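You operate a simulated robot arm through the tools that you are given. There is no shell and no other tool. Be economical: measure what you need, move in short steps, check, and stop when the job is done.

You run a simulated two-armed robot. Do the job below in one go: nothing can be reset, and whatever is moved stays where it is left.

Task
Put the bent piece from the top of the paper-covered bench on the orange template. Stack the tin that says "Stain" from the clear patch of the press counter on top of the tin marked "Oil". Put one of the silver gauge blocks from the top of the chest lid on the top of the low bench. Take the corner block on the top of the chest lid and put it away on the top of the grey bench. Take the white cube and leave it on the top of the low cabinet. Put the red post on the steel grid. Take the sanding roll and put it on the beige beech seat. Take the yellow peg and leave it on top of the dark wood block. Open the right drawer, take the rubber block on the open shelf of the ply counter and put it away in the inside of the right drawer, then shut the drawer. Any order will do. Set down upright: silver gauge block.

The check looks at the end state, three seconds after you hand in, the way a careful person would. Anything else that was tipped, shoved, dropped, spilled or broken makes it a failure. A push-on lid holds only when it is set on centred and level and pressed home; a screw cap is set on level and turned clockwise until tight.

Robot
Two 7-joint arms with fingered hands on one trunk, on a base that drives. Base frame: it is fixed to the floor where the robot stands at the start and does not move with it; the origin is under the middle of the robot, x ahead of it, y to its left, z up; the surface under the hand at the start is at about z = 902. Lengths are in mm, angles in rad, forces in N, time in s.
The left shoulder is at the start at [80, 198, 1420], the right one opposite. With the tool pointing down near the work surface each hand reaches from about 220 to 760 mm from the robot's upright axis, wherever it stands, measured 20 degrees to its own side. Places, roughly: beech seat (24x27x2 cm) [1200, 300, 900]; bent piece (17x5x4 cm) [700, 0, 900]; blue tin, brown tin, yellow tin [-2250, -4250, 750]; corner block (5x5x3 cm) [-3000, 1100, 500]; dark wood block (9x4x3 cm) [1400, -400, 900]; inside of the right drawer [-2300, 5000, 700]; orange template [750, 250, 1000]; red post (3x3x11 cm) [1400, 200, 1000]; right drawer [-2200, 5000, 700]; rubber block (4x6x4 cm) [4100, -400, 500]; sanding roll (11x7x7 cm) [1600, -100, 900]; silver gauge block [-3000, 1000, 500]; steel grid (40x18 cm) [4060, 700, 940]; top of the grey bench [-2300, 1400, 800]; top of the low bench [-4900, 2400, 600]; top of the low cabinet [-5000, 3000, 400]; white cube (4x4x4 cm) [-2200, 3100, 800]; yellow peg (4x4x6 cm) [1700, -700, 900]. Payload 4 kg a hand.
Tool frame (each hand has its own): the origin (TCP) lies between the finger pads and is the grasp point; the fingertips stand 26 mm ahead of it; z points along the fingers, y is the line along which they close. The gripper opens to 132 mm. The gripper's body begins 73 mm behind the TCP. The gripper is a hand of 4 fingers: y runs from the thumb to the fingers, the wrist lies at [0, 0, -239] in the tool frame.
Orientation is that of the tool frame in the base frame, as [roll, pitch, yaw] about the fixed x, y, z axes, in that order (R = Rz(yaw) Ry(pitch) Rx(roll)). With the fingers straight down and closing along the base's y, the tool's x points along the base's -x, its y along +y and its z along -z.

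Tools
- The arms move only by the tool jog_arm. It takes "left_plan", "right_plan" or both (then of equal length, played together; a hand with none holds still); each is a list of rows, each an object of numbers (a shift or turn left out is 0): "tx", "ty", "tz": the shift along the tool's x, y, z in mm; "ax", "ay", "az": the turn, a rotation vector about the tool's x, y, z in rad. In form: [{"tx": .., "ty": .., "tz": .., "ax": .., "ay": .., "az": ..}, ...]. A call has 1 to 12 rows; each row is the pose to reach, as a shift and turn from the pose commanded when the call began, along the tool's axes at that moment. Rows are played at 5 a second. More than 50 mm and 0.15 rad between two rows, and nothing of the call is played. A pose out of reach is approached as far as the arm can. The call stops where the force on the tool passes 40 N (or 10 N more than at its start, if that is more) or the arm is blocked; 0.2 s more then pass. In this call time passes only in rows, and 0.2 s behind the last. It gives the time, the measured TCP pose, the force on the tool (base axes), the opening and the grip force at its end, in the units of the frame above (readings bear some noise), with the torque about the TCP (base axes, N m) and any sound that the robot's microphone picked up.
- Cameras (640 x 400 px; columns grow to the right, rows downward): "scene" is now at [106.2, 22.8, 1584.3]; the picture's right is [0.28, -0.96, 0.00], its down [-0.69, -0.20, -0.69] and it looks along [0.67, 0.19, -0.72] (base axes); focal length 252 px, centre (320, 200). "left" rides on the left gripper at [-68, 2, -97] in its tool frame; the picture's right is [-0.03, -1.00, 0.00], its down [0.82, -0.02, -0.58] and it looks along [0.58, -0.01, 0.82] (tool axes); focal length 270 px, centre (320, 200). "right" rides on the right gripper at [68, 2, -97] in its tool frame; the picture's right is [-0.03, 1.00, 0.00], its down [-0.82, -0.02, -0.58] and it looks along [-0.58, -0.01, 0.82] (tool axes); focal length 270 px, centre (320, 200). There is no depth. A picture from a camera that has moved, and an enlarged one, comes with that camera's place and axes in the base frame and with its lens.
- get_image(camera): a new picture of that camera. It takes no simulated time.
- lift_body(by): slides the trunk up (or, below 0, down) by that many mm; the arms and the scene camera ride with it, the base frame stays. It gives what a move gives, with no picture.
- roll_base(legs): drives the robot by 1 to 6 legs, each [ahead, left, turn to the left] in mm, mm and rad, along the robot's own axes; the way and the turn of a leg run together, so that a leg with both is an arc; at most 1500 mm and 3.142 rad a leg. The arms and the cameras ride along, it lands a little off, and it stops where it bumps. It gives what a move gives.
- finger_targets(finger1, finger2, finger3, thumb_bend, hand): sets how far each is bent, from 0 (flat) to 1 (curled in); at 0.3 the hand is open as for a grip, at 0.7 the pads meet at the TCP. One left out holds its place. A second passes; each finger stops where it meets its share of the squeeze, and holds until it gets a number again. It is the only way to open and close the hand. It gives what a move gives, with no picture; readings hold the bend of each and the force on the fingers (four entries, about 0 where the hand has none), thumb and palm.
- head_to(pan, tilt): turns the head with the scene camera to pan (to the left, within 1.501 rad either way) and tilt (down, from -0.506 to 1.204), counted from straight ahead of the robot. It gives what a move gives.
- zoom(camera, box): a new picture of the part [left, top, right, bottom] of that camera's present view, enlarged. It takes no simulated time.
- close_job(): hands the job in; it is judged then, once.

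Work in short steps. Places have to be worked out from the pictures, the camera data and where the tool is seen: move nearer, look again, correct. Check each grasp and each placing, and mend what went wrong. You have 525 turns and 298 pictures in all, those below and enlarged ones among them. Open the grippers and draw the arms clear of the work before you hand the job in, unless the task says otherwise; then end with one line.

The tools are called after "Call:" by a JSON object that holds its "method" and its "body". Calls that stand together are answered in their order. jog_arm: Moves the arms, as the interface text tells. Its arguments: {"type":"object","properties":{"left_plan":{"type":"array"},"right_plan":{"type":"array"}},"required":[]} The other tools are called the same way: lift_body (by) slides the trunk up or down; finger_targets (finger1, finger2, finger3, thumb_bend, hand) moves the fingers one by one; roll_base (legs) drives the base; head_to (pan, tilt) turns the head that bears the scene camera; get_image (camera) takes a picture; zoom (camera, box) takes an enlarged picture of a part of a camera's view; close_job () hands the job in.

At the start:

```text
time_s: 0.0
left_eef_pos: [539.3, 334.0, 1130.5]
left_tool_rot: [-3.14, -0.001, -3.141]
left_ft_force: [0.1, -0.5, 0.6]
left_moment: [0.01, 0.01, 0.03]
left_gripper_width: 131.7
left_grip_force: 0.1
left_shape: jaw
left_bend: [0.3, 0.3, 0.3, 0.3]
left_finger forces: [0.0, 0.1, 0.0, 0.0, 0.1, 0.0]
right_eef_pos: [623.6, -97.5, 1000.6]
right_tool_rot: [-3.142, 0.0, 3.141]
right_ft_force: [0.0, -0.2, -0.2]
right_moment: [0.0, -0.03, 0.0]
right_gripper_width: 132.0
right_grip_force: 0.0
right_shape: jaw
right_bend: [0.3, 0.3, 0.3, 0.3]
right_finger forces: [0.0, 0.0, 0.0, 0.0, 0.0, 0.0]
trunk travel left (down, up): [-730.0, 110.0]
robot x, y, heading: [-0.9, -1.3, -0.004]
head pan, tilt: [0.281, 0.805]
```

scene: 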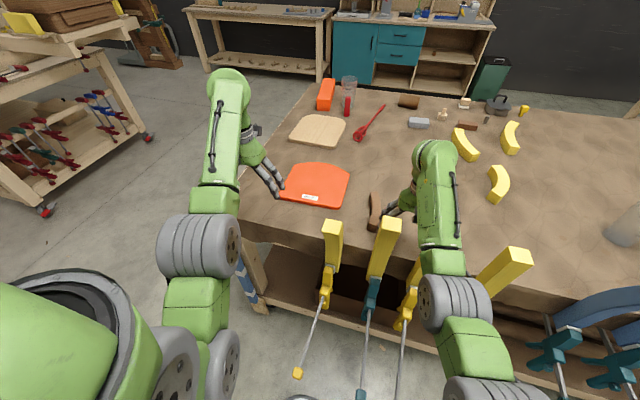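
right: 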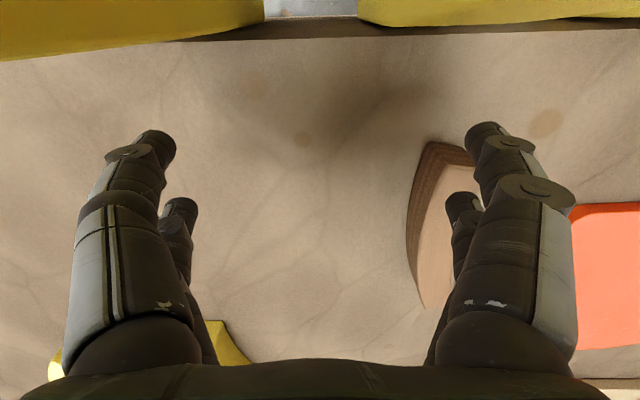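
left: 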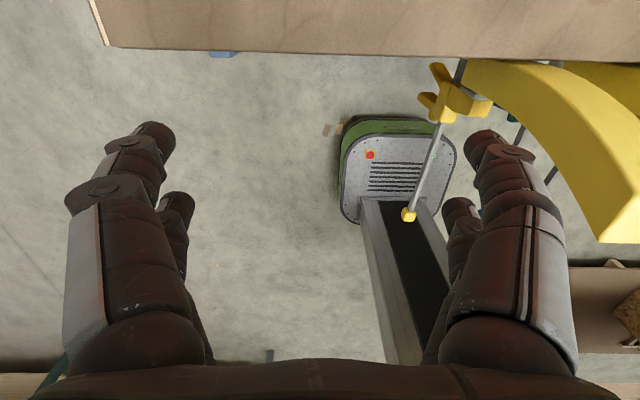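

I start by looking closer at the bench near the bent piece and the orange template.

Call:
{"method": "zoom", "body": {"camera": "scene", "box": [240, 140, 420, 250]}}

Call:
{"method": "zoom", "body": {"camera": "scene", "box": [280, 60, 560, 220]}}

```text
3.56 times, centred on (330, 195) of scene
camera zoom: at [106.2, 22.8, 1584.3], right [0.28, -0.96, 0.0], down [-0.69, -0.2, -0.69], along [0.67, 0.19, -0.72], focal length 895 px, centre (284, 218)
```

zoom: 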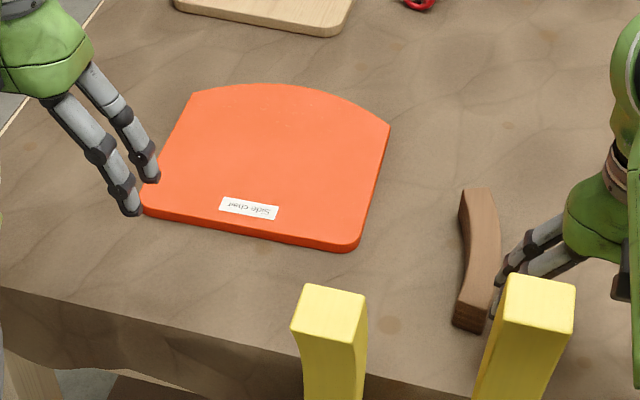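

```text
2.29 times, centred on (420, 140) of scene
camera zoom: at [106.2, 22.8, 1584.3], right [0.28, -0.96, 0.0], down [-0.69, -0.2, -0.69], along [0.67, 0.19, -0.72], focal length 575 px, centre (91, 337)
```

zoom: 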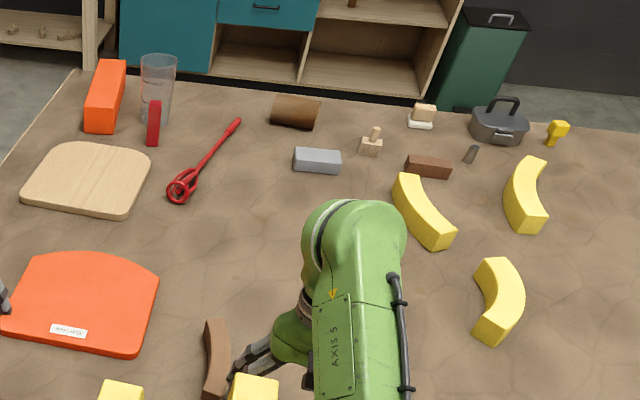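

The bent piece lies around (713,-3), curved along x. I move the right hand above it, keeping height, then look.

Call:
{"method": "jog_arm", "body": {"right_plan": [{"tx": -30, "ty": 32}, {"tx": -60, "ty": 63}, {"tx": -90, "ty": 95}]}}

Call:
{"method": "get_image", "body": {"camera": "right"}}

Call:
{"method": "get_image", "body": {"camera": "scene"}}

```text
time_s: 0.8
left_eef_pos: [540.0, 334.9, 1130.3]
left_tool_rot: [-3.141, 0.001, -3.141]
left_ft_force: [-0.3, -0.1, -0.7]
left_moment: [0.01, -0.03, 0.04]
left_gripper_width: 132.3
left_grip_force: 0.0
left_shape: jaw
left_bend: [0.3, 0.3, 0.3, 0.3]
left_finger forces: [0.0, 0.0, 0.0, 0.1, 0.0, 0.1]
right_eef_pos: [693.1, -11.5, 995.9]
right_tool_rot: [3.14, 0.0, 3.141]
right_ft_force: [0.1, 0.2, 0.3]
right_moment: [-0.01, -0.04, -0.03]
right_gripper_width: 131.9
right_grip_force: 0.1
right_shape: jaw
right_bend: [0.3, 0.3, 0.3, 0.3]
right_finger forces: [0.0, 0.1, 0.1, 0.0, 0.0, 0.0]
right hand out of reach, approached as far as the arm can: row 3
trunk travel left (down, up): [-730.0, 110.0]
robot x, y, heading: [1.5, 1.2, -0.003]
head pan, tilt: [0.281, 0.805]
```

```text
292 pictures are left
camera right: at [625.3, -9.3, 1094.1], right [0.03, 1.0, 0.0], down [0.82, -0.02, 0.58], along [0.58, -0.02, -0.82], focal length 270 px, centre (320, 200)
```

right: 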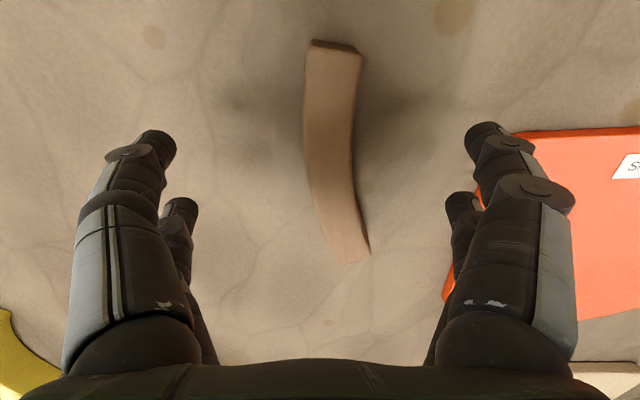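

```text
291 pictures are left
camera scene: at [105.5, 24.1, 1584.2], right [0.28, -0.96, 0.0], down [-0.69, -0.2, -0.69], along [0.67, 0.19, -0.72], focal length 252 px, centre (320, 200)
```

scene: 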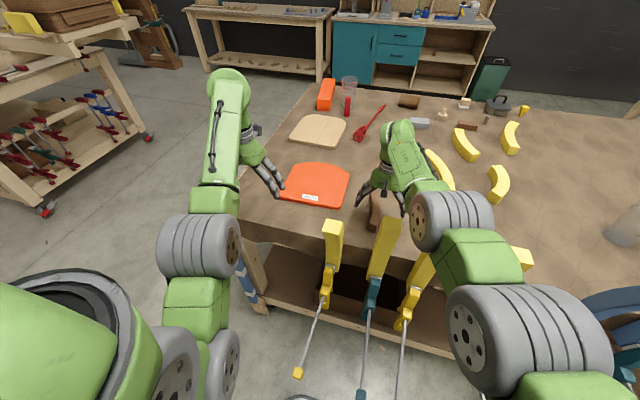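

The piece sits squarely between the fingers, its middle at about x=705–717. I lower the trunk to bring the hand down, since reach is at its limit.

Call:
{"method": "lift_body", "body": {"by": -60}}

Call:
{"method": "get_image", "body": {"camera": "right"}}

```text
time_s: 1.8
left_eef_pos: [540.6, 332.8, 1069.6]
left_tool_rot: [-3.141, 0.001, -3.139]
left_ft_force: [-0.4, -0.5, 0.0]
left_moment: [-0.01, 0.01, 0.01]
left_gripper_width: 132.2
left_grip_force: 0.0
left_shape: jaw
left_bend: [0.3, 0.3, 0.3, 0.3]
left_finger forces: [0.0, 0.1, 0.1, 0.0, 0.0, 0.0]
right_eef_pos: [695.0, -12.0, 938.7]
right_tool_rot: [-3.141, 0.001, -3.141]
right_ft_force: [-0.7, -0.3, -0.1]
right_moment: [0.03, 0.03, 0.0]
right_gripper_width: 131.8
right_grip_force: 0.0
right_shape: jaw
right_bend: [0.3, 0.3, 0.3, 0.3]
right_finger forces: [0.0, 0.1, 0.0, 0.0, 0.1, 0.1]
trunk travel left (down, up): [-670.0, 170.0]
robot x, y, heading: [1.0, -2.0, 0.002]
head pan, tilt: [0.281, 0.805]
```

```text
290 pictures are left
camera right: at [626.5, -10.7, 1035.5], right [0.03, 1.0, 0.0], down [0.82, -0.02, 0.58], along [0.58, -0.01, -0.82], focal length 270 px, centre (320, 200)
```

right: 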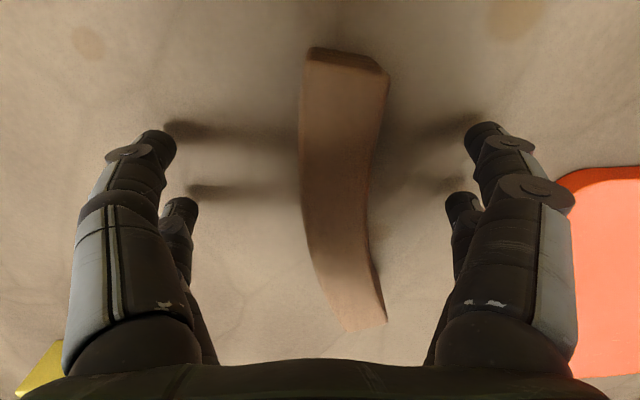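

The piece is between the fingers with tips ~10 mm over the paper. I close the right hand.

Call:
{"method": "finger_targets", "body": {"hand": "right", "finger1": 0.7, "finger2": 0.7, "finger3": 0.7, "thumb_bend": 0.7}}

Call:
{"method": "get_image", "body": {"camera": "right"}}

```text
time_s: 2.8
left_eef_pos: [539.9, 333.6, 1070.2]
left_tool_rot: [-3.141, 0.0, 3.141]
left_ft_force: [-0.9, -0.2, -0.4]
left_moment: [0.03, -0.03, 0.01]
left_gripper_width: 131.9
left_grip_force: 0.0
left_shape: jaw
left_bend: [0.3, 0.3, 0.3, 0.3]
left_finger forces: [0.0, 0.0, 0.0, 0.1, 0.1, 0.1]
right_eef_pos: [694.5, -11.8, 938.0]
right_tool_rot: [-3.139, 0.0, 3.141]
right_ft_force: [-0.2, 0.2, 0.0]
right_moment: [0.03, 0.05, -0.04]
right_gripper_width: 26.9
right_grip_force: 14.1
right_shape: fingers
right_bend: [0.61, 0.61, 0.63, 0.65]
right_finger forces: [7.3, 6.9, 5.3, 0.1, 9.0, 0.0]
trunk travel left (down, up): [-670.0, 170.0]
robot x, y, heading: [-1.6, -0.5, 0.001]
head pan, tilt: [0.281, 0.805]
```

```text
289 pictures are left
camera right: at [626.7, -10.6, 1035.1], right [0.03, 1.0, 0.0], down [0.82, -0.02, 0.58], along [0.58, -0.01, -0.82], focal length 270 px, centre (320, 200)
```

right: 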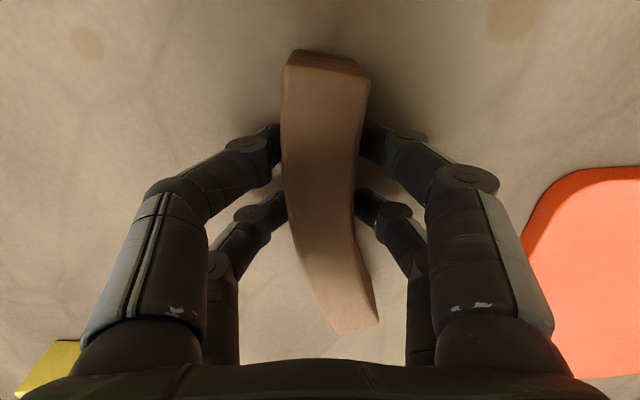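

Grip is firm on all fingers. I lift with the trunk.

Call:
{"method": "lift_body", "body": {"by": 165}}

Call:
{"method": "get_image", "body": {"camera": "right"}}

```text
time_s: 4.7
left_eef_pos: [540.1, 334.2, 1234.2]
left_tool_rot: [3.141, -0.001, -3.141]
left_ft_force: [-0.1, -0.1, 0.2]
left_moment: [0.0, 0.01, 0.01]
left_gripper_width: 131.9
left_grip_force: 0.0
left_shape: jaw
left_bend: [0.3, 0.3, 0.3, 0.3]
left_finger forces: [0.0, 0.1, 0.0, 0.1, 0.1, 0.0]
right_eef_pos: [694.5, -12.2, 1104.0]
right_tool_rot: [3.141, 0.001, -3.141]
right_ft_force: [-0.4, -0.2, -1.3]
right_moment: [-0.01, 0.0, 0.01]
right_gripper_width: 26.6
right_grip_force: 14.3
right_shape: fingers
right_bend: [0.61, 0.61, 0.63, 0.65]
right_finger forces: [7.4, 6.8, 5.3, 0.0, 9.0, 0.1]
trunk travel left (down, up): [-835.0, 5.0]
robot x, y, heading: [0.9, -1.0, -0.003]
head pan, tilt: [0.281, 0.805]
```

```text
288 pictures are left
camera right: at [626.7, -10.6, 1200.0], right [0.03, 1.0, 0.0], down [0.82, -0.02, 0.58], along [0.58, -0.01, -0.82], focal length 270 px, centre (320, 200)
```

right: 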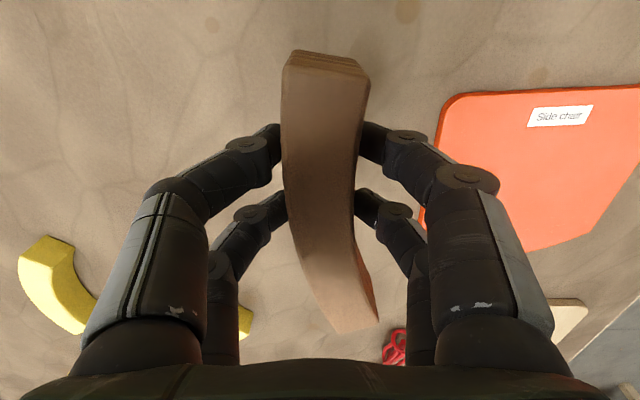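

The piece is held. Before driving I survey the sides with the head.

Call:
{"method": "head_to", "body": {"pan": 1.4, "tilt": 0.45}}

Call:
{"method": "get_image", "body": {"camera": "scene"}}

Call:
{"method": "head_to", "body": {"pan": -1.4, "tilt": 0.45}}

Call:
{"method": "get_image", "body": {"camera": "scene"}}

Call:
{"method": "head_to", "body": {"pan": 0.0, "tilt": 0.4}}

Call:
{"method": "get_image", "body": {"camera": "scene"}}

```text
time_s: 6.0
left_eef_pos: [539.7, 332.8, 1234.6]
left_tool_rot: [3.141, -0.001, 3.141]
left_ft_force: [-0.9, -0.1, 0.3]
left_moment: [-0.01, 0.02, 0.02]
left_gripper_width: 132.0
left_grip_force: 0.2
left_shape: jaw
left_bend: [0.3, 0.3, 0.3, 0.3]
left_finger forces: [0.1, 0.0, 0.1, 0.0, 0.0, 0.0]
right_eef_pos: [694.8, -11.3, 1103.6]
right_tool_rot: [-3.141, -0.001, 3.141]
right_ft_force: [-0.1, -0.2, -2.1]
right_moment: [-0.03, 0.05, -0.03]
right_gripper_width: 27.0
right_grip_force: 14.6
right_shape: fingers
right_bend: [0.61, 0.61, 0.63, 0.65]
right_finger forces: [7.4, 6.8, 5.3, 0.0, 9.1, 0.0]
trunk travel left (down, up): [-835.0, 5.0]
robot x, y, heading: [-1.0, 1.8, 0.001]
head pan, tilt: [1.4, 0.45]
```

```text
287 pictures are left
camera scene: at [45.0, 91.1, 1720.2], right [0.99, -0.17, 0.0], down [-0.07, -0.43, -0.9], along [0.15, 0.89, -0.44], focal length 252 px, centre (320, 200)
```

scene: 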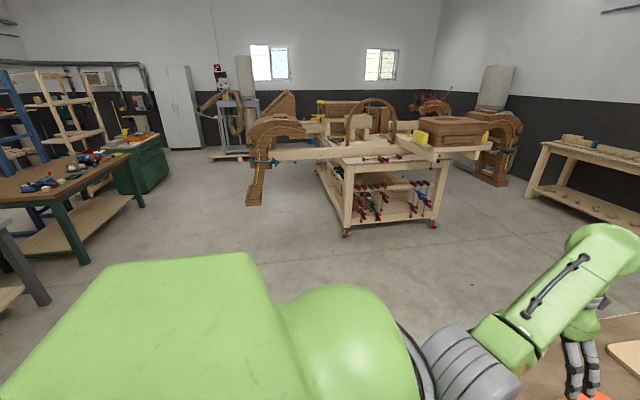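

```text
time_s: 8.5
left_eef_pos: [540.1, 333.5, 1234.0]
left_tool_rot: [3.141, 0.001, -3.141]
left_ft_force: [0.6, 0.0, 0.2]
left_moment: [0.01, 0.02, 0.01]
left_gripper_width: 131.7
left_grip_force: 0.1
left_shape: jaw
left_bend: [0.3, 0.3, 0.3, 0.3]
left_finger forces: [0.0, 0.0, 0.0, 0.0, 0.0, 0.1]
right_eef_pos: [695.2, -11.5, 1103.3]
right_tool_rot: [-3.141, 0.001, -3.141]
right_ft_force: [1.0, -0.7, -0.4]
right_moment: [0.0, 0.04, 0.0]
right_gripper_width: 26.9
right_grip_force: 14.4
right_shape: fingers
right_bend: [0.61, 0.61, 0.63, 0.65]
right_finger forces: [7.5, 6.8, 5.3, 0.0, 9.0, 0.1]
trunk travel left (down, up): [-835.0, 5.0]
robot x, y, heading: [-3.2, -1.6, 0.0]
head pan, tilt: [-1.4, 0.45]
```

```text
286 pictures are left
camera scene: at [44.9, -90.0, 1720.3], right [-0.99, -0.17, 0.0], down [-0.07, 0.43, -0.9], along [0.15, -0.89, -0.44], focal length 252 px, centre (320, 200)
```

scene: 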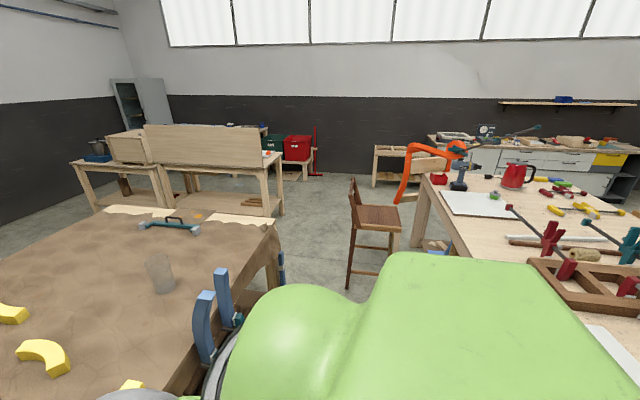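

```text
time_s: 10.0
left_eef_pos: [539.5, 334.6, 1234.4]
left_tool_rot: [3.14, -0.001, 3.141]
left_ft_force: [0.1, 0.4, -0.3]
left_moment: [-0.01, -0.01, 0.0]
left_gripper_width: 131.7
left_grip_force: 0.2
left_shape: jaw
left_bend: [0.3, 0.3, 0.3, 0.3]
left_finger forces: [0.0, 0.0, 0.1, 0.0, 0.1, 0.0]
right_eef_pos: [695.1, -12.8, 1103.2]
right_tool_rot: [-3.141, 0.001, -3.141]
right_ft_force: [0.1, 0.7, -1.3]
right_moment: [-0.01, 0.01, 0.01]
right_gripper_width: 27.0
right_grip_force: 13.8
right_shape: fingers
right_bend: [0.61, 0.61, 0.63, 0.65]
right_finger forces: [7.4, 6.8, 5.3, 0.0, 9.0, 0.0]
trunk travel left (down, up): [-835.0, 5.0]
robot x, y, heading: [0.5, 3.3, -0.002]
head pan, tilt: [0.0, 0.4]
```

```text
285 pictures are left
camera scene: at [121.9, 0.5, 1724.9], right [0.0, -1.0, 0.0], down [-0.39, 0.0, -0.92], along [0.92, 0.0, -0.39], focal length 252 px, centre (320, 200)
```

scene: 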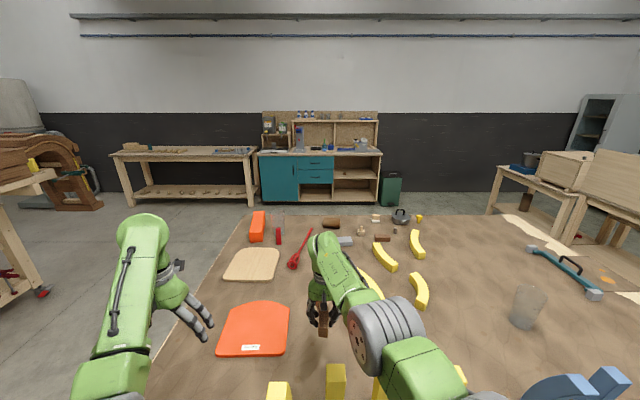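

Left is clear. I drive left 950, turn right a quarter, then slide along to stand at the bench's left end facing it.

Call:
{"method": "roll_base", "body": {"legs": [[0, 950, 0], [0, 0, -1.571], [0, 820, 0]]}}

Call:
{"method": "get_image", "body": {"camera": "right"}}

Call:
{"method": "get_image", "body": {"camera": "scene"}}

```text
time_s: 22.6
left_eef_pos: [1148.7, 443.4, 1235.4]
left_tool_rot: [3.14, 0.0, 1.602]
left_ft_force: [-0.6, 0.3, -0.5]
left_moment: [-0.01, 0.0, 0.03]
left_gripper_width: 132.0
left_grip_force: 0.0
left_shape: jaw
left_bend: [0.3, 0.3, 0.3, 0.3]
left_finger forces: [0.0, 0.0, 0.1, 0.0, 0.0, 0.0]
right_eef_pos: [808.2, 277.3, 1102.7]
right_tool_rot: [3.14, 0.001, 1.602]
right_ft_force: [0.3, -0.7, -1.4]
right_moment: [0.03, -0.01, 0.0]
right_gripper_width: 27.0
right_grip_force: 14.1
right_shape: fingers
right_bend: [0.61, 0.61, 0.63, 0.65]
right_finger forces: [7.5, 6.6, 5.2, 0.0, 8.7, 0.0]
trunk travel left (down, up): [-835.0, 5.0]
robot x, y, heading: [804.0, 969.4, -1.541]
head pan, tilt: [0.0, 0.4]
```

```text
284 pictures are left
camera right: at [808.6, 345.5, 1200.2], right [1.0, 0.01, 0.0], down [0.0, -0.82, 0.58], along [0.0, -0.58, -0.82], focal length 270 px, centre (320, 200)
```

right: 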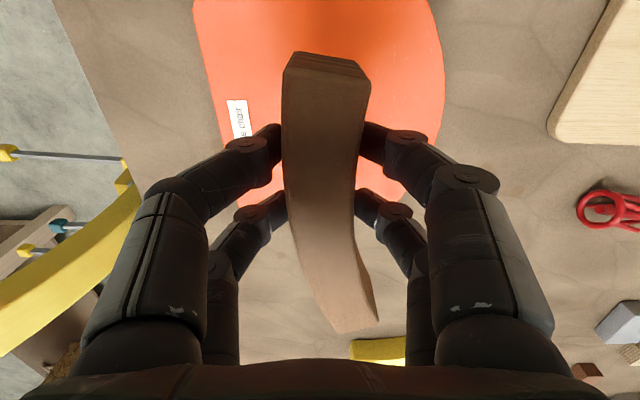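

```text
283 pictures are left
camera scene: at [800.7, 849.3, 1724.9], right [-1.0, -0.03, 0.0], down [-0.01, 0.39, -0.92], along [0.03, -0.92, -0.39], focal length 252 px, centre (320, 200)
```

scene: 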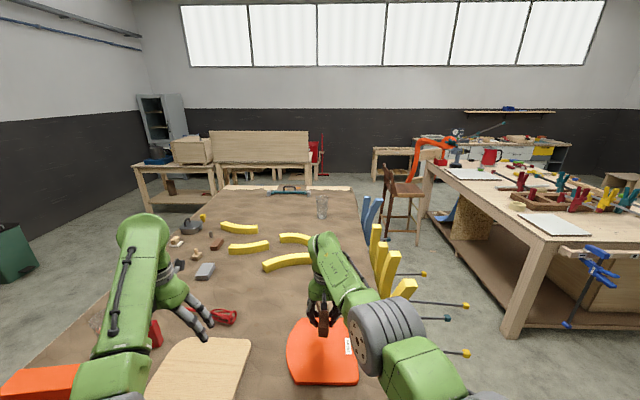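

Well aligned: template centre about (815,245), piece centre about (808,257). I edge forward 12 mm and lower toward it.

Call:
{"method": "roll_base", "body": {"legs": [[12, 0, 0]]}}

Call:
{"method": "lift_body", "body": {"by": -138}}

Call:
{"method": "get_image", "body": {"camera": "right"}}

Call:
{"method": "head_to", "body": {"pan": 0.0, "tilt": 0.9}}

Call:
{"method": "zoom", "body": {"camera": "scene", "box": [220, 80, 420, 205]}}

```text
time_s: 23.4
left_eef_pos: [1152.0, 432.6, 1236.5]
left_tool_rot: [3.139, 0.004, 1.602]
left_ft_force: [-0.4, -0.3, -0.1]
left_moment: [-0.01, -0.02, 0.01]
left_gripper_width: 131.9
left_grip_force: 0.0
left_shape: jaw
left_bend: [0.3, 0.3, 0.3, 0.3]
left_finger forces: [0.0, 0.0, 0.0, 0.1, 0.0, 0.0]
right_eef_pos: [810.9, 267.0, 1104.2]
right_tool_rot: [3.141, 0.001, 1.601]
right_ft_force: [-0.3, -0.3, -2.1]
right_moment: [0.0, -0.02, -0.02]
right_gripper_width: 27.1
right_grip_force: 13.6
right_shape: fingers
right_bend: [0.61, 0.61, 0.63, 0.65]
right_finger forces: [7.4, 6.7, 5.1, 0.0, 8.7, 0.1]
trunk travel left (down, up): [-835.0, 5.0]
robot x, y, heading: [800.8, 960.1, -1.539]
head pan, tilt: [0.0, 0.4]
```

```text
time_s: 25.1
left_eef_pos: [1151.5, 431.3, 1098.0]
left_tool_rot: [3.141, 0.0, 1.603]
left_ft_force: [-0.2, -0.9, 0.3]
left_moment: [-0.01, 0.04, -0.01]
left_gripper_width: 131.9
left_grip_force: 0.0
left_shape: jaw
left_bend: [0.3, 0.3, 0.3, 0.3]
left_finger forces: [0.0, 0.1, 0.0, 0.0, 0.1, 0.0]
right_eef_pos: [810.3, 265.1, 965.1]
right_tool_rot: [3.141, 0.001, 1.604]
right_ft_force: [-0.3, 0.2, -1.0]
right_moment: [0.02, 0.02, 0.0]
right_gripper_width: 27.0
right_grip_force: 14.4
right_shape: fingers
right_bend: [0.61, 0.61, 0.63, 0.65]
right_finger forces: [7.5, 6.6, 5.1, 0.1, 8.8, 0.0]
trunk travel left (down, up): [-697.0, 143.0]
robot x, y, heading: [801.4, 961.4, -1.541]
head pan, tilt: [0.0, 0.4]
```

```text
282 pictures are left
camera right: at [810.6, 333.5, 1062.2], right [1.0, 0.01, 0.0], down [0.0, -0.82, 0.58], along [0.0, -0.58, -0.82], focal length 270 px, centre (320, 200)
```

right: 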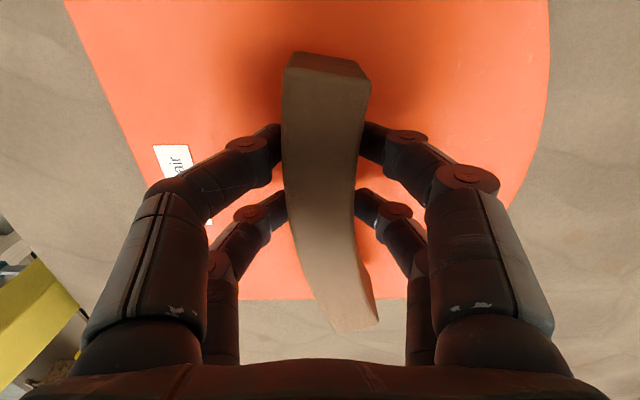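

```text
time_s: 26.0
left_eef_pos: [1151.8, 431.4, 1097.5]
left_tool_rot: [3.141, -0.001, 1.602]
left_ft_force: [-0.2, -0.9, 0.9]
left_moment: [0.02, -0.03, 0.02]
left_gripper_width: 131.8
left_grip_force: 0.1
left_shape: jaw
left_bend: [0.3, 0.3, 0.3, 0.3]
left_finger forces: [0.0, 0.0, 0.0, 0.0, 0.0, 0.1]
right_eef_pos: [811.0, 264.3, 965.2]
right_tool_rot: [3.14, 0.0, 1.603]
right_ft_force: [0.7, 0.2, -1.2]
right_moment: [0.04, 0.01, 0.02]
right_gripper_width: 27.2
right_grip_force: 13.8
right_shape: fingers
right_bend: [0.61, 0.61, 0.63, 0.65]
right_finger forces: [7.4, 6.6, 5.2, 0.0, 8.8, 0.1]
trunk travel left (down, up): [-697.0, 143.0]
robot x, y, heading: [795.6, 961.3, -1.536]
head pan, tilt: [0.0, 0.901]
```

```text
3.20 times, centred on (320, 142) of scene
camera zoom: at [802.8, 854.5, 1544.0], right [-1.0, -0.03, 0.0], down [-0.02, 0.78, -0.62], along [0.02, -0.62, -0.78], focal length 805 px, centre (320, 384)
```

zoom: 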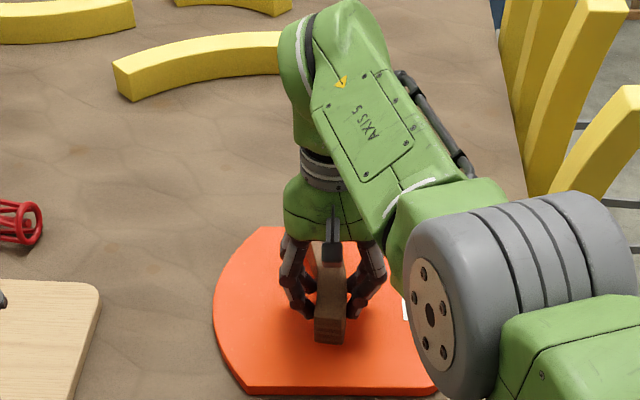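

Piece spans y≈176–320, over the template centre. I lower in small force-watched steps.

Call:
{"method": "jog_arm", "body": {"right_plan": [{"tz": 3}, {"tz": 6}, {"tz": 9}, {"tz": 11}]}}

```text
time_s: 27.0
left_eef_pos: [1151.6, 431.2, 1096.4]
left_tool_rot: [3.141, 0.0, 1.602]
left_ft_force: [-0.1, -0.2, 0.0]
left_moment: [0.02, 0.02, -0.02]
left_gripper_width: 131.9
left_grip_force: 0.1
left_shape: jaw
left_bend: [0.3, 0.3, 0.3, 0.3]
left_finger forces: [0.0, 0.0, 0.0, 0.0, 0.0, 0.0]
right_eef_pos: [810.8, 266.4, 954.4]
right_tool_rot: [3.14, 0.002, 1.601]
right_ft_force: [0.1, 0.3, -0.9]
right_moment: [0.03, 0.01, 0.03]
right_gripper_width: 26.7
right_grip_force: 14.0
right_shape: fingers
right_bend: [0.61, 0.61, 0.63, 0.65]
right_finger forces: [7.3, 6.6, 5.2, 0.0, 8.8, 0.0]
trunk travel left (down, up): [-697.0, 143.0]
robot x, y, heading: [803.6, 960.2, -1.542]
head pan, tilt: [0.0, 0.901]
```

No contact yet; I go on in 2 mm steps.

Call:
{"method": "jog_arm", "body": {"right_plan": [{"tz": 2}, {"tz": 4}]}}

Call:
{"method": "zoom", "body": {"camera": "scene", "box": [270, 140, 370, 205]}}

```text
time_s: 27.6
left_eef_pos: [1153.0, 432.0, 1098.2]
left_tool_rot: [-3.141, 0.002, 1.602]
left_ft_force: [-0.8, -1.1, 0.4]
left_moment: [-0.01, 0.01, 0.0]
left_gripper_width: 131.9
left_grip_force: 0.1
left_shape: jaw
left_bend: [0.3, 0.3, 0.3, 0.3]
left_finger forces: [0.1, 0.0, 0.1, 0.0, 0.1, 0.1]
right_eef_pos: [811.2, 266.5, 952.7]
right_tool_rot: [3.14, 0.005, 1.602]
right_ft_force: [-0.4, 0.3, 4.1]
right_moment: [0.02, -0.02, -0.03]
right_gripper_width: 26.6
right_grip_force: 15.2
right_shape: fingers
right_bend: [0.62, 0.61, 0.63, 0.65]
right_finger forces: [7.8, 7.2, 5.9, 0.0, 9.5, 0.1]
trunk travel left (down, up): [-697.0, 143.0]
robot x, y, heading: [798.5, 960.6, -1.538]
head pan, tilt: [0.0, 0.901]
```

```text
6.15 times, centred on (320, 172) of scene
camera zoom: at [802.7, 855.8, 1544.1], right [-1.0, -0.03, 0.0], down [-0.02, 0.78, -0.62], along [0.02, -0.62, -0.78], focal length 1549 px, centre (320, 369)
```

zoom: 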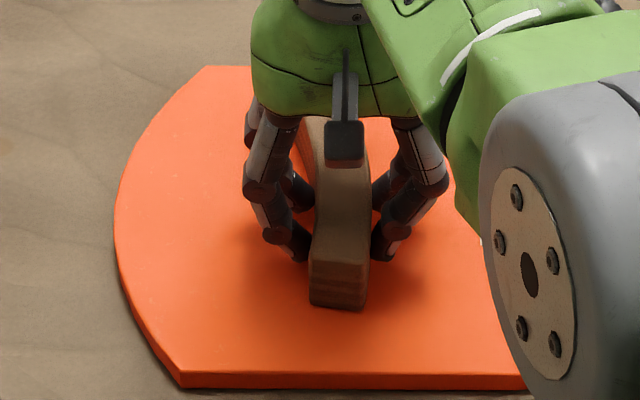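

Contact: force rose to 4 N. I open the right hand gently.

Call:
{"method": "finger_targets", "body": {"hand": "right", "finger1": 0.5, "finger2": 0.5, "finger3": 0.5, "thumb_bend": 0.5}}

Call:
{"method": "finger_targets", "body": {"hand": "right", "finger1": 0.3, "finger2": 0.3, "finger3": 0.3, "thumb_bend": 0.3}}

Call:
{"method": "lift_body", "body": {"by": 140}}

Call:
{"method": "get_image", "body": {"camera": "right"}}

Call:
{"method": "get_image", "body": {"camera": "scene"}}

```text
time_s: 28.6
left_eef_pos: [1151.6, 430.5, 1096.8]
left_tool_rot: [3.14, -0.002, 1.602]
left_ft_force: [-0.2, 0.0, -0.5]
left_moment: [-0.06, -0.01, 0.01]
left_gripper_width: 131.8
left_grip_force: 0.1
left_shape: jaw
left_bend: [0.3, 0.3, 0.3, 0.3]
left_finger forces: [0.0, 0.0, 0.0, 0.1, 0.1, 0.0]
right_eef_pos: [810.7, 267.4, 949.7]
right_tool_rot: [3.14, 0.004, 1.602]
right_ft_force: [-0.8, -0.4, 0.3]
right_moment: [-0.01, -0.04, 0.0]
right_gripper_width: 65.6
right_grip_force: 0.0
right_shape: fingers
right_bend: [0.5, 0.5, 0.5, 0.5]
right_finger forces: [0.0, 0.0, 0.0, 0.0, 0.1, 0.1]
trunk travel left (down, up): [-697.0, 143.0]
robot x, y, heading: [801.3, 958.2, -1.535]
head pan, tilt: [0.0, 0.901]
```

```text
time_s: 29.6
left_eef_pos: [1151.4, 431.5, 1097.9]
left_tool_rot: [-3.141, -0.001, 1.602]
left_ft_force: [-0.1, -0.9, 1.4]
left_moment: [0.0, 0.01, 0.01]
left_gripper_width: 131.7
left_grip_force: 0.0
left_shape: jaw
left_bend: [0.3, 0.3, 0.3, 0.3]
left_finger forces: [0.0, 0.1, 0.0, 0.0, 0.1, 0.0]
right_eef_pos: [810.4, 267.0, 950.5]
right_tool_rot: [3.139, 0.004, 1.603]
right_ft_force: [1.3, 0.0, 0.0]
right_moment: [0.03, -0.04, -0.01]
right_gripper_width: 132.5
right_grip_force: 0.0
right_shape: fingers
right_bend: [0.3, 0.3, 0.3, 0.3]
right_finger forces: [0.0, 0.0, 0.0, 0.1, 0.0, 0.1]
trunk travel left (down, up): [-697.0, 143.0]
robot x, y, heading: [800.1, 961.6, -1.546]
head pan, tilt: [0.0, 0.901]
```

```text
time_s: 31.2
left_eef_pos: [1152.2, 429.5, 1235.8]
left_tool_rot: [-3.141, 0.001, 1.602]
left_ft_force: [-0.4, 0.2, 0.2]
left_moment: [0.03, 0.01, -0.01]
left_gripper_width: 131.8
left_grip_force: 0.0
left_shape: jaw
left_bend: [0.3, 0.3, 0.3, 0.3]
left_finger forces: [0.0, 0.0, 0.0, 0.0, 0.0, 0.0]
right_eef_pos: [809.9, 266.7, 1090.4]
right_tool_rot: [3.14, 0.003, 1.603]
right_ft_force: [-0.4, 0.1, 0.3]
right_moment: [0.0, 0.02, -0.03]
right_gripper_width: 132.5
right_grip_force: 0.0
right_shape: fingers
right_bend: [0.3, 0.3, 0.3, 0.3]
right_finger forces: [0.1, 0.1, 0.0, 0.1, 0.1, 0.1]
trunk travel left (down, up): [-837.0, 3.0]
robot x, y, heading: [803.8, 958.5, -1.541]
head pan, tilt: [0.0, 0.901]
```

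```text
279 pictures are left
camera right: at [809.9, 335.3, 1187.2], right [1.0, 0.01, 0.0], down [0.0, -0.81, 0.58], along [0.0, -0.58, -0.81], focal length 270 px, centre (320, 200)
```

right: 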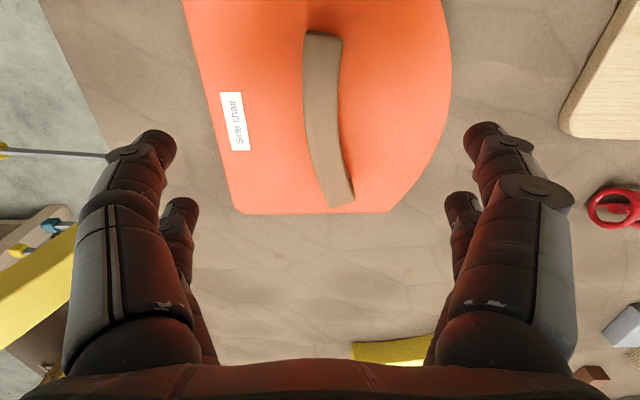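

```text
278 pictures are left
camera scene: at [802.9, 854.6, 1683.9], right [-1.0, -0.03, 0.0], down [-0.02, 0.78, -0.62], along [0.02, -0.62, -0.78], focal length 252 px, centre (320, 200)
```

scene: 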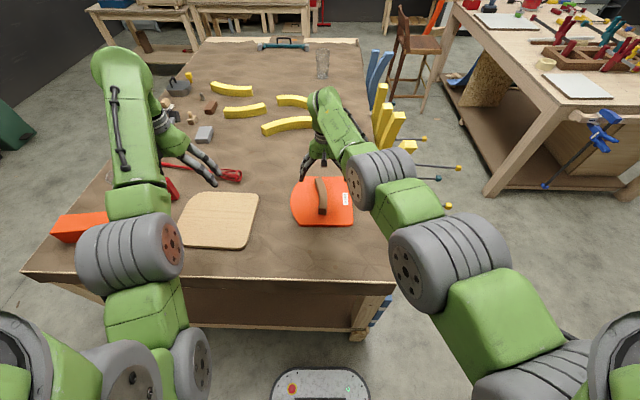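

The bent piece rests on the template. Next the far side of the bench: I raise and retract the right hand, then drive round.

Call:
{"method": "jog_arm", "body": {"right_plan": [{"tx": 35, "tz": -25}, {"tx": 70, "tz": -50}, {"tx": 105, "tz": -75}, {"tx": 140, "tz": -100}, {"tx": 170, "tz": -125}, {"tx": 200, "tz": -140}]}}

Call:
{"method": "roll_base", "body": {"legs": [[0, 1400, 0], [0, 0, -1.6]]}}

Call:
{"method": "head_to", "body": {"pan": 0.4, "tilt": 0.7}}

Call:
{"method": "get_image", "body": {"camera": "scene"}}

```text
time_s: 32.6
left_eef_pos: [1152.1, 431.3, 1237.7]
left_tool_rot: [3.141, 0.003, 1.603]
left_ft_force: [-0.9, -0.4, 0.6]
left_moment: [-0.01, -0.01, 0.01]
left_gripper_width: 131.7
left_grip_force: 0.1
left_shape: jaw
left_bend: [0.3, 0.3, 0.3, 0.3]
left_finger forces: [0.1, 0.0, 0.1, 0.1, 0.1, 0.0]
right_eef_pos: [813.7, 451.3, 1220.6]
right_tool_rot: [-3.141, 0.001, 1.602]
right_ft_force: [0.3, -1.3, -0.2]
right_moment: [-0.03, -0.03, -0.01]
right_gripper_width: 132.6
right_grip_force: 0.1
right_shape: fingers
right_bend: [0.3, 0.3, 0.3, 0.3]
right_finger forces: [0.0, 0.0, 0.0, 0.1, 0.1, 0.0]
right hand out of reach, approached as far as the arm can: row 6
trunk travel left (down, up): [-837.0, 3.0]
robot x, y, heading: [805.7, 955.9, -1.539]
head pan, tilt: [0.0, 0.901]
```

```text
time_s: 43.5
left_eef_pos: [1650.9, 686.7, 1236.4]
left_tool_rot: [-3.141, 0.0, 0.001]
left_ft_force: [0.8, -0.2, 0.2]
left_moment: [0.0, 0.02, 0.01]
left_gripper_width: 131.9
left_grip_force: 0.1
left_shape: jaw
left_bend: [0.3, 0.3, 0.3, 0.3]
left_finger forces: [0.1, 0.0, 0.0, 0.0, 0.1, 0.1]
right_eef_pos: [1681.5, 1024.5, 1220.9]
right_tool_rot: [3.138, 0.003, -0.001]
right_ft_force: [-0.9, -0.6, -0.4]
right_moment: [0.02, -0.01, 0.03]
right_gripper_width: 132.7
right_grip_force: 0.2
right_shape: fingers
right_bend: [0.3, 0.3, 0.3, 0.3]
right_finger forces: [0.0, 0.0, 0.0, 0.1, 0.0, 0.0]
trunk travel left (down, up): [-837.0, 3.0]
robot x, y, heading: [2192.3, 1018.9, 3.144]
head pan, tilt: [0.0, 0.901]
```

```text
time_s: 44.4
left_eef_pos: [1649.8, 687.3, 1236.5]
left_tool_rot: [3.14, -0.001, 0.001]
left_ft_force: [0.6, 0.8, 1.0]
left_moment: [0.0, -0.02, 0.06]
left_gripper_width: 131.7
left_grip_force: 0.0
left_shape: jaw
left_bend: [0.3, 0.3, 0.3, 0.3]
left_finger forces: [0.0, 0.0, 0.0, 0.0, 0.0, 0.0]
right_eef_pos: [1680.9, 1025.3, 1218.9]
right_tool_rot: [3.138, 0.003, -0.001]
right_ft_force: [0.8, 0.0, 0.4]
right_moment: [-0.03, -0.04, -0.01]
right_gripper_width: 132.7
right_grip_force: 0.0
right_shape: fingers
right_bend: [0.3, 0.3, 0.3, 0.3]
right_finger forces: [0.1, 0.1, 0.1, 0.0, 0.0, 0.0]
trunk travel left (down, up): [-837.0, 3.0]
robot x, y, heading: [2188.5, 1024.0, 3.142]
head pan, tilt: [0.4, 0.7]
```

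```text
277 pictures are left
camera scene: at [2080.3, 988.7, 1700.0], right [-0.39, 0.92, 0.0], down [0.59, 0.25, -0.76], along [-0.7, -0.3, -0.64], focal length 252 px, centre (320, 200)
```

scene: 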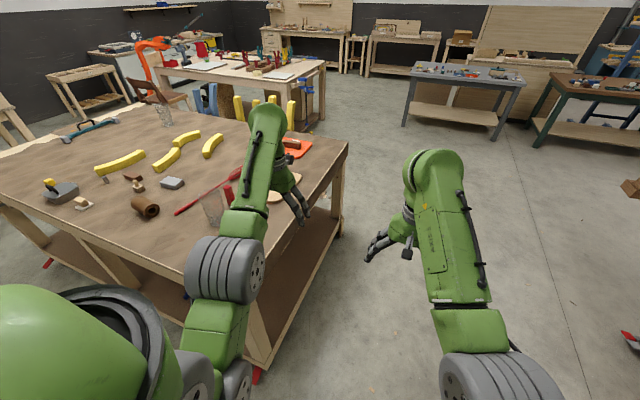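

The way along the far side is clear. I slide left 1320 mm to face the sanding roll and small items.

Call:
{"method": "roll_base", "body": {"legs": [[0, 1320, 0], [60, 0, 0]]}}

Call:
{"method": "head_to", "body": {"pan": 0.0, "tilt": 0.9}}

Call:
{"method": "get_image", "body": {"camera": "scene"}}

Call:
{"method": "get_image", "body": {"camera": "right"}}

```text
time_s: 51.8
left_eef_pos: [1601.4, -674.2, 1242.7]
left_tool_rot: [3.141, 0.012, -0.006]
left_ft_force: [1.1, -0.2, 0.9]
left_moment: [-0.01, 0.11, 0.01]
left_gripper_width: 132.2
left_grip_force: 0.0
left_shape: jaw
left_bend: [0.3, 0.3, 0.3, 0.3]
left_finger forces: [0.0, 0.0, 0.0, 0.0, 0.1, 0.0]
right_eef_pos: [1631.4, -336.0, 1226.9]
right_tool_rot: [3.14, 0.014, -0.003]
right_ft_force: [1.6, -0.2, 0.4]
right_moment: [0.0, 0.08, -0.01]
right_gripper_width: 132.6
right_grip_force: 0.1
right_shape: fingers
right_bend: [0.3, 0.3, 0.3, 0.3]
right_finger forces: [0.1, 0.0, 0.0, 0.0, 0.1, 0.0]
trunk travel left (down, up): [-837.0, 3.0]
robot x, y, heading: [2131.0, -342.2, 3.141]
head pan, tilt: [0.4, 0.7]
```

```text
time_s: 52.7
left_eef_pos: [1589.2, -674.6, 1238.8]
left_tool_rot: [3.14, 0.004, -0.002]
left_ft_force: [-0.1, -1.2, 0.8]
left_moment: [0.0, 0.0, 0.01]
left_gripper_width: 131.8
left_grip_force: 0.1
left_shape: jaw
left_bend: [0.3, 0.3, 0.3, 0.3]
left_finger forces: [0.1, 0.0, 0.0, 0.0, 0.0, 0.2]
right_eef_pos: [1621.6, -337.2, 1221.3]
right_tool_rot: [3.137, 0.005, -0.003]
right_ft_force: [0.6, 0.5, -0.7]
right_moment: [0.01, 0.01, 0.02]
right_gripper_width: 132.7
right_grip_force: 0.1
right_shape: fingers
right_bend: [0.3, 0.3, 0.3, 0.3]
right_finger forces: [0.0, 0.1, 0.0, 0.1, 0.0, 0.1]
trunk travel left (down, up): [-837.0, 3.0]
robot x, y, heading: [2131.6, -340.9, 3.137]
head pan, tilt: [0.0, 0.901]
```

```text
276 pictures are left
camera scene: at [2024.0, -340.8, 1684.2], right [0.0, 1.0, 0.0], down [0.78, 0.0, -0.62], along [-0.62, 0.0, -0.78], focal length 252 px, centre (320, 200)
```

scene: 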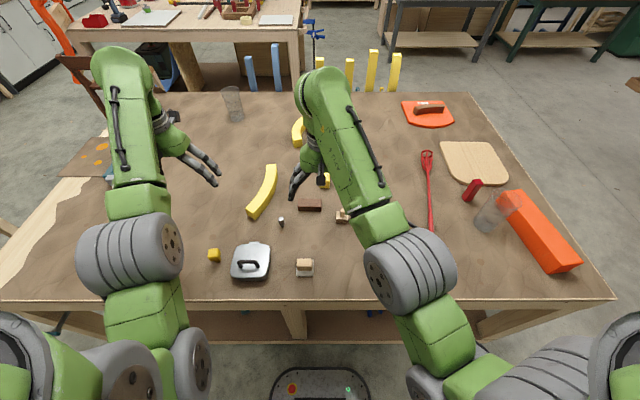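

```text
275 pictures are left
camera right: at [1690.3, -338.8, 1318.2], right [-0.03, -1.0, 0.0], down [-0.81, 0.03, 0.58], along [-0.58, 0.01, -0.81], focal length 270 px, centre (320, 200)
```

right: 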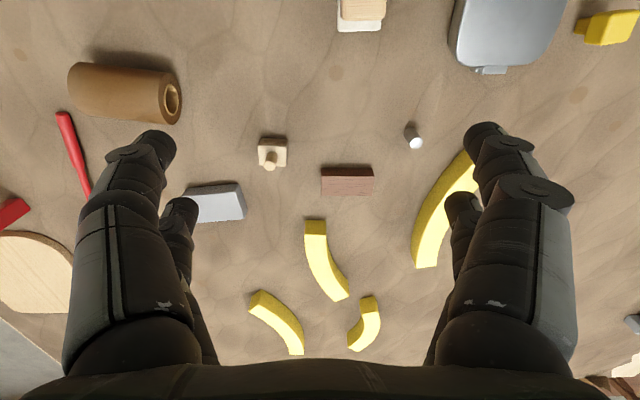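

The sanding roll is at about (1603,-75), axis along y. I move the right hand over it and turn it a quarter so that it closes across the roll.

Call:
{"method": "jog_arm", "body": {"right_plan": [{"tx": -2, "ty": -24, "tz": 9, "az": 0.143}, {"tx": -4, "ty": -48, "tz": 18, "az": 0.286}, {"tx": -5, "ty": -72, "tz": 27, "az": 0.429}, {"tx": -7, "ty": -96, "tz": 36, "az": 0.571}, {"tx": -8, "ty": -120, "tz": 45, "az": 0.714}, {"tx": -10, "ty": -144, "tz": 55, "az": 0.857}, {"tx": -12, "ty": -168, "tz": 64, "az": 1.0}, {"tx": -13, "ty": -192, "tz": 73, "az": 1.142}, {"tx": -15, "ty": -215, "tz": 82, "az": 1.285}, {"tx": -17, "ty": -239, "tz": 91, "az": 1.428}, {"tx": -18, "ty": -262, "tz": 100, "az": 1.571}]}}

Call:
{"method": "get_image", "body": {"camera": "right"}}

```text
time_s: 55.1
left_eef_pos: [1586.5, -675.2, 1237.6]
left_tool_rot: [3.141, 0.003, -0.004]
left_ft_force: [0.6, -0.2, -0.5]
left_moment: [0.01, 0.01, -0.02]
left_gripper_width: 131.9
left_grip_force: 0.1
left_shape: jaw
left_bend: [0.3, 0.3, 0.3, 0.3]
left_finger forces: [0.0, 0.0, 0.1, 0.0, 0.1, 0.0]
right_eef_pos: [1599.8, -74.7, 1119.2]
right_tool_rot: [3.139, -0.004, -1.577]
right_ft_force: [0.3, 0.2, 0.0]
right_moment: [0.0, 0.04, -0.01]
right_gripper_width: 132.7
right_grip_force: 0.1
right_shape: fingers
right_bend: [0.3, 0.3, 0.3, 0.3]
right_finger forces: [0.1, 0.1, 0.0, 0.0, 0.0, 0.0]
right hand out of reach, approached as far as the arm can: row 3
trunk travel left (down, up): [-837.0, 3.0]
robot x, y, heading: [2127.0, -344.5, 3.136]
head pan, tilt: [0.0, 0.901]
```

```text
274 pictures are left
camera right: at [1598.7, -143.8, 1216.4], right [-1.0, 0.03, 0.0], down [0.03, 0.82, 0.58], along [0.02, 0.58, -0.82], focal length 270 px, centre (320, 200)
```

right: 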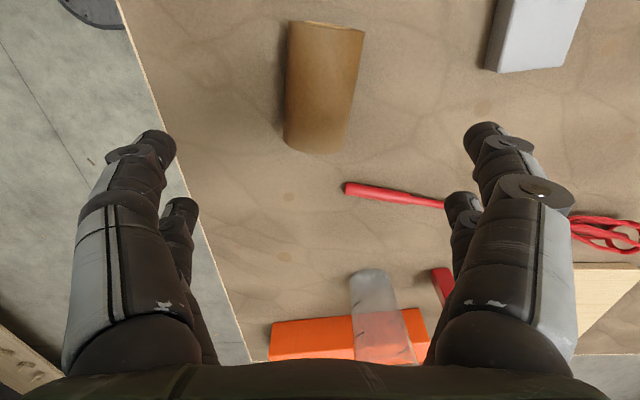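

The hand is centred over the roll. I lower the trunk by 180.

Call:
{"method": "lift_body", "body": {"by": -180}}

Call:
{"method": "get_image", "body": {"camera": "right"}}

```text
time_s: 57.1
left_eef_pos: [1587.2, -674.9, 1058.2]
left_tool_rot: [3.142, 0.003, -0.006]
left_ft_force: [0.1, 0.7, -0.1]
left_moment: [-0.01, -0.01, 0.03]
left_gripper_width: 132.0
left_grip_force: 0.0
left_shape: jaw
left_bend: [0.3, 0.3, 0.3, 0.3]
left_finger forces: [0.0, 0.1, 0.0, 0.0, 0.0, 0.0]
right_eef_pos: [1600.9, -75.9, 940.4]
right_tool_rot: [3.138, -0.002, -1.576]
right_ft_force: [-0.2, -0.4, 0.0]
right_moment: [0.01, -0.01, -0.03]
right_gripper_width: 132.5
right_grip_force: 0.0
right_shape: fingers
right_bend: [0.3, 0.3, 0.3, 0.3]
right_finger forces: [0.1, 0.0, 0.0, 0.0, 0.1, 0.0]
trunk travel left (down, up): [-657.0, 183.0]
robot x, y, heading: [2126.8, -339.9, 3.139]
head pan, tilt: [0.0, 0.901]
```

```text
273 pictures are left
camera right: at [1599.5, -144.7, 1036.9], right [-1.0, 0.03, 0.0], down [0.03, 0.82, 0.58], along [0.01, 0.58, -0.82], focal length 270 px, centre (320, 200)
```

right: 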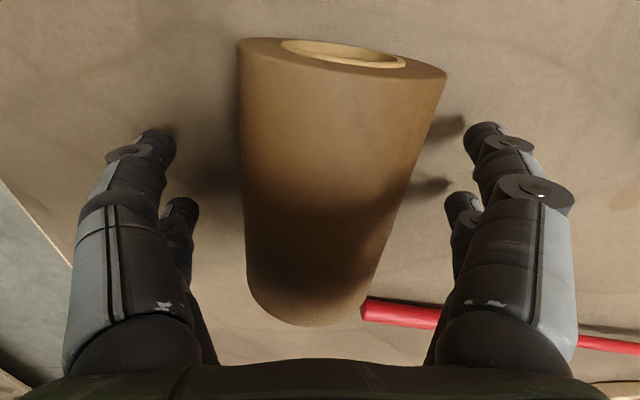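

Good straddle. Closing the right hand on the roll.

Call:
{"method": "finger_targets", "body": {"hand": "right", "finger1": 0.7, "finger2": 0.7, "finger3": 0.7, "thumb_bend": 0.7}}

Call:
{"method": "get_image", "body": {"camera": "right"}}

```text
time_s: 58.1
left_eef_pos: [1586.2, -675.1, 1058.4]
left_tool_rot: [3.139, 0.002, -0.002]
left_ft_force: [0.0, -1.3, -0.5]
left_moment: [0.02, -0.01, -0.03]
left_gripper_width: 131.9
left_grip_force: 0.1
left_shape: jaw
left_bend: [0.3, 0.3, 0.3, 0.3]
left_finger forces: [0.1, 0.0, 0.0, 0.1, 0.0, 0.1]
right_eef_pos: [1601.7, -77.1, 939.3]
right_tool_rot: [3.136, -0.001, -1.578]
right_ft_force: [-0.2, -0.4, 0.7]
right_moment: [0.02, -0.01, 0.0]
right_gripper_width: 56.9
right_grip_force: 24.4
right_shape: fingers
right_bend: [0.52, 0.55, 0.6, 0.63]
right_finger forces: [12.7, 10.9, 8.7, 0.1, 16.3, 0.0]
trunk travel left (down, up): [-657.0, 183.0]
robot x, y, heading: [2127.3, -341.0, 3.139]
head pan, tilt: [0.0, 0.901]
```

```text
272 pictures are left
camera right: at [1599.2, -144.7, 1036.6], right [-1.0, 0.03, 0.0], down [0.03, 0.82, 0.58], along [0.01, 0.58, -0.82], focal length 270 px, centre (320, 200)
```

right: 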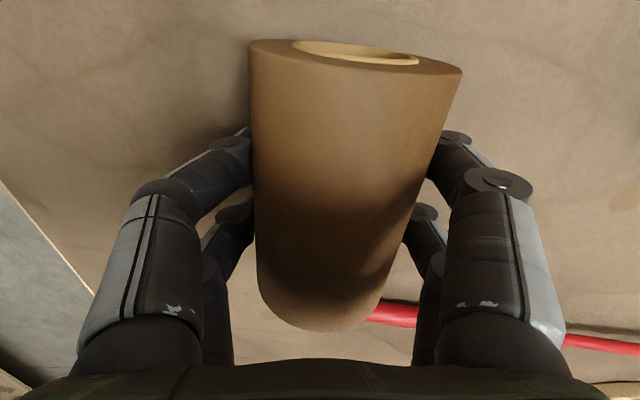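

The roll is firmly held. I lift 120 and look at the peg with the left camera.

Call:
{"method": "lift_body", "body": {"by": 120}}

Call:
{"method": "get_image", "body": {"camera": "left"}}

Call:
{"method": "zoom", "body": {"camera": "scene", "box": [180, 160, 340, 260]}}

```text
time_s: 59.6
left_eef_pos: [1587.2, -674.0, 1176.7]
left_tool_rot: [3.14, 0.001, -0.003]
left_ft_force: [0.3, -0.3, 0.0]
left_moment: [0.03, -0.02, 0.01]
left_gripper_width: 132.0
left_grip_force: 0.0
left_shape: jaw
left_bend: [0.3, 0.3, 0.3, 0.3]
left_finger forces: [0.0, 0.0, 0.1, 0.0, 0.1, 0.1]
right_eef_pos: [1599.9, -76.3, 1058.5]
right_tool_rot: [3.138, -0.001, -1.576]
right_ft_force: [0.4, -0.3, -2.1]
right_moment: [0.03, -0.03, 0.0]
right_gripper_width: 56.9
right_grip_force: 24.0
right_shape: fingers
right_bend: [0.52, 0.55, 0.6, 0.63]
right_finger forces: [12.8, 10.9, 8.8, 0.0, 16.4, 0.0]
trunk travel left (down, up): [-777.0, 63.0]
robot x, y, heading: [2125.7, -340.7, 3.137]
head pan, tilt: [0.0, 0.901]
```

```text
271 pictures are left
camera left: at [1520.0, -676.5, 1274.4], right [-0.02, 1.0, 0.0], down [0.82, 0.02, 0.58], along [0.58, 0.01, -0.82], focal length 270 px, centre (320, 200)
```

left: 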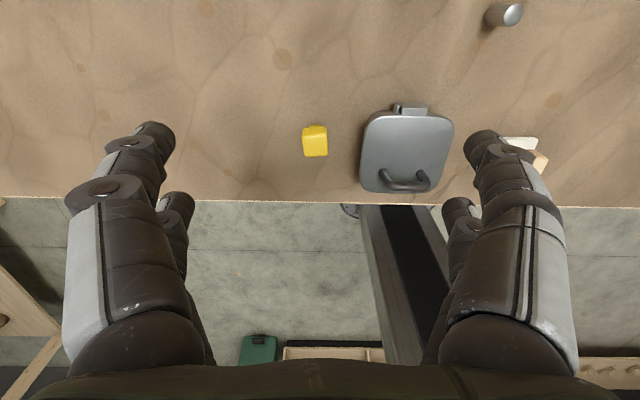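

```text
4.00 times, centred on (260, 210) of scene
camera zoom: at [2020.5, -341.1, 1623.8], right [0.0, 1.0, 0.0], down [0.78, 0.0, -0.62], along [-0.62, 0.0, -0.78], focal length 1007 px, centre (560, 160)
```

zoom: 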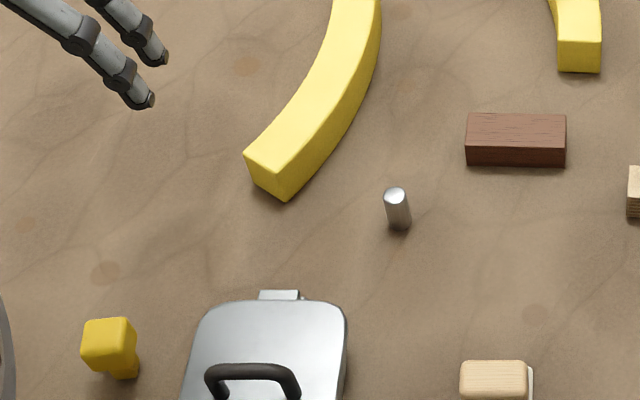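

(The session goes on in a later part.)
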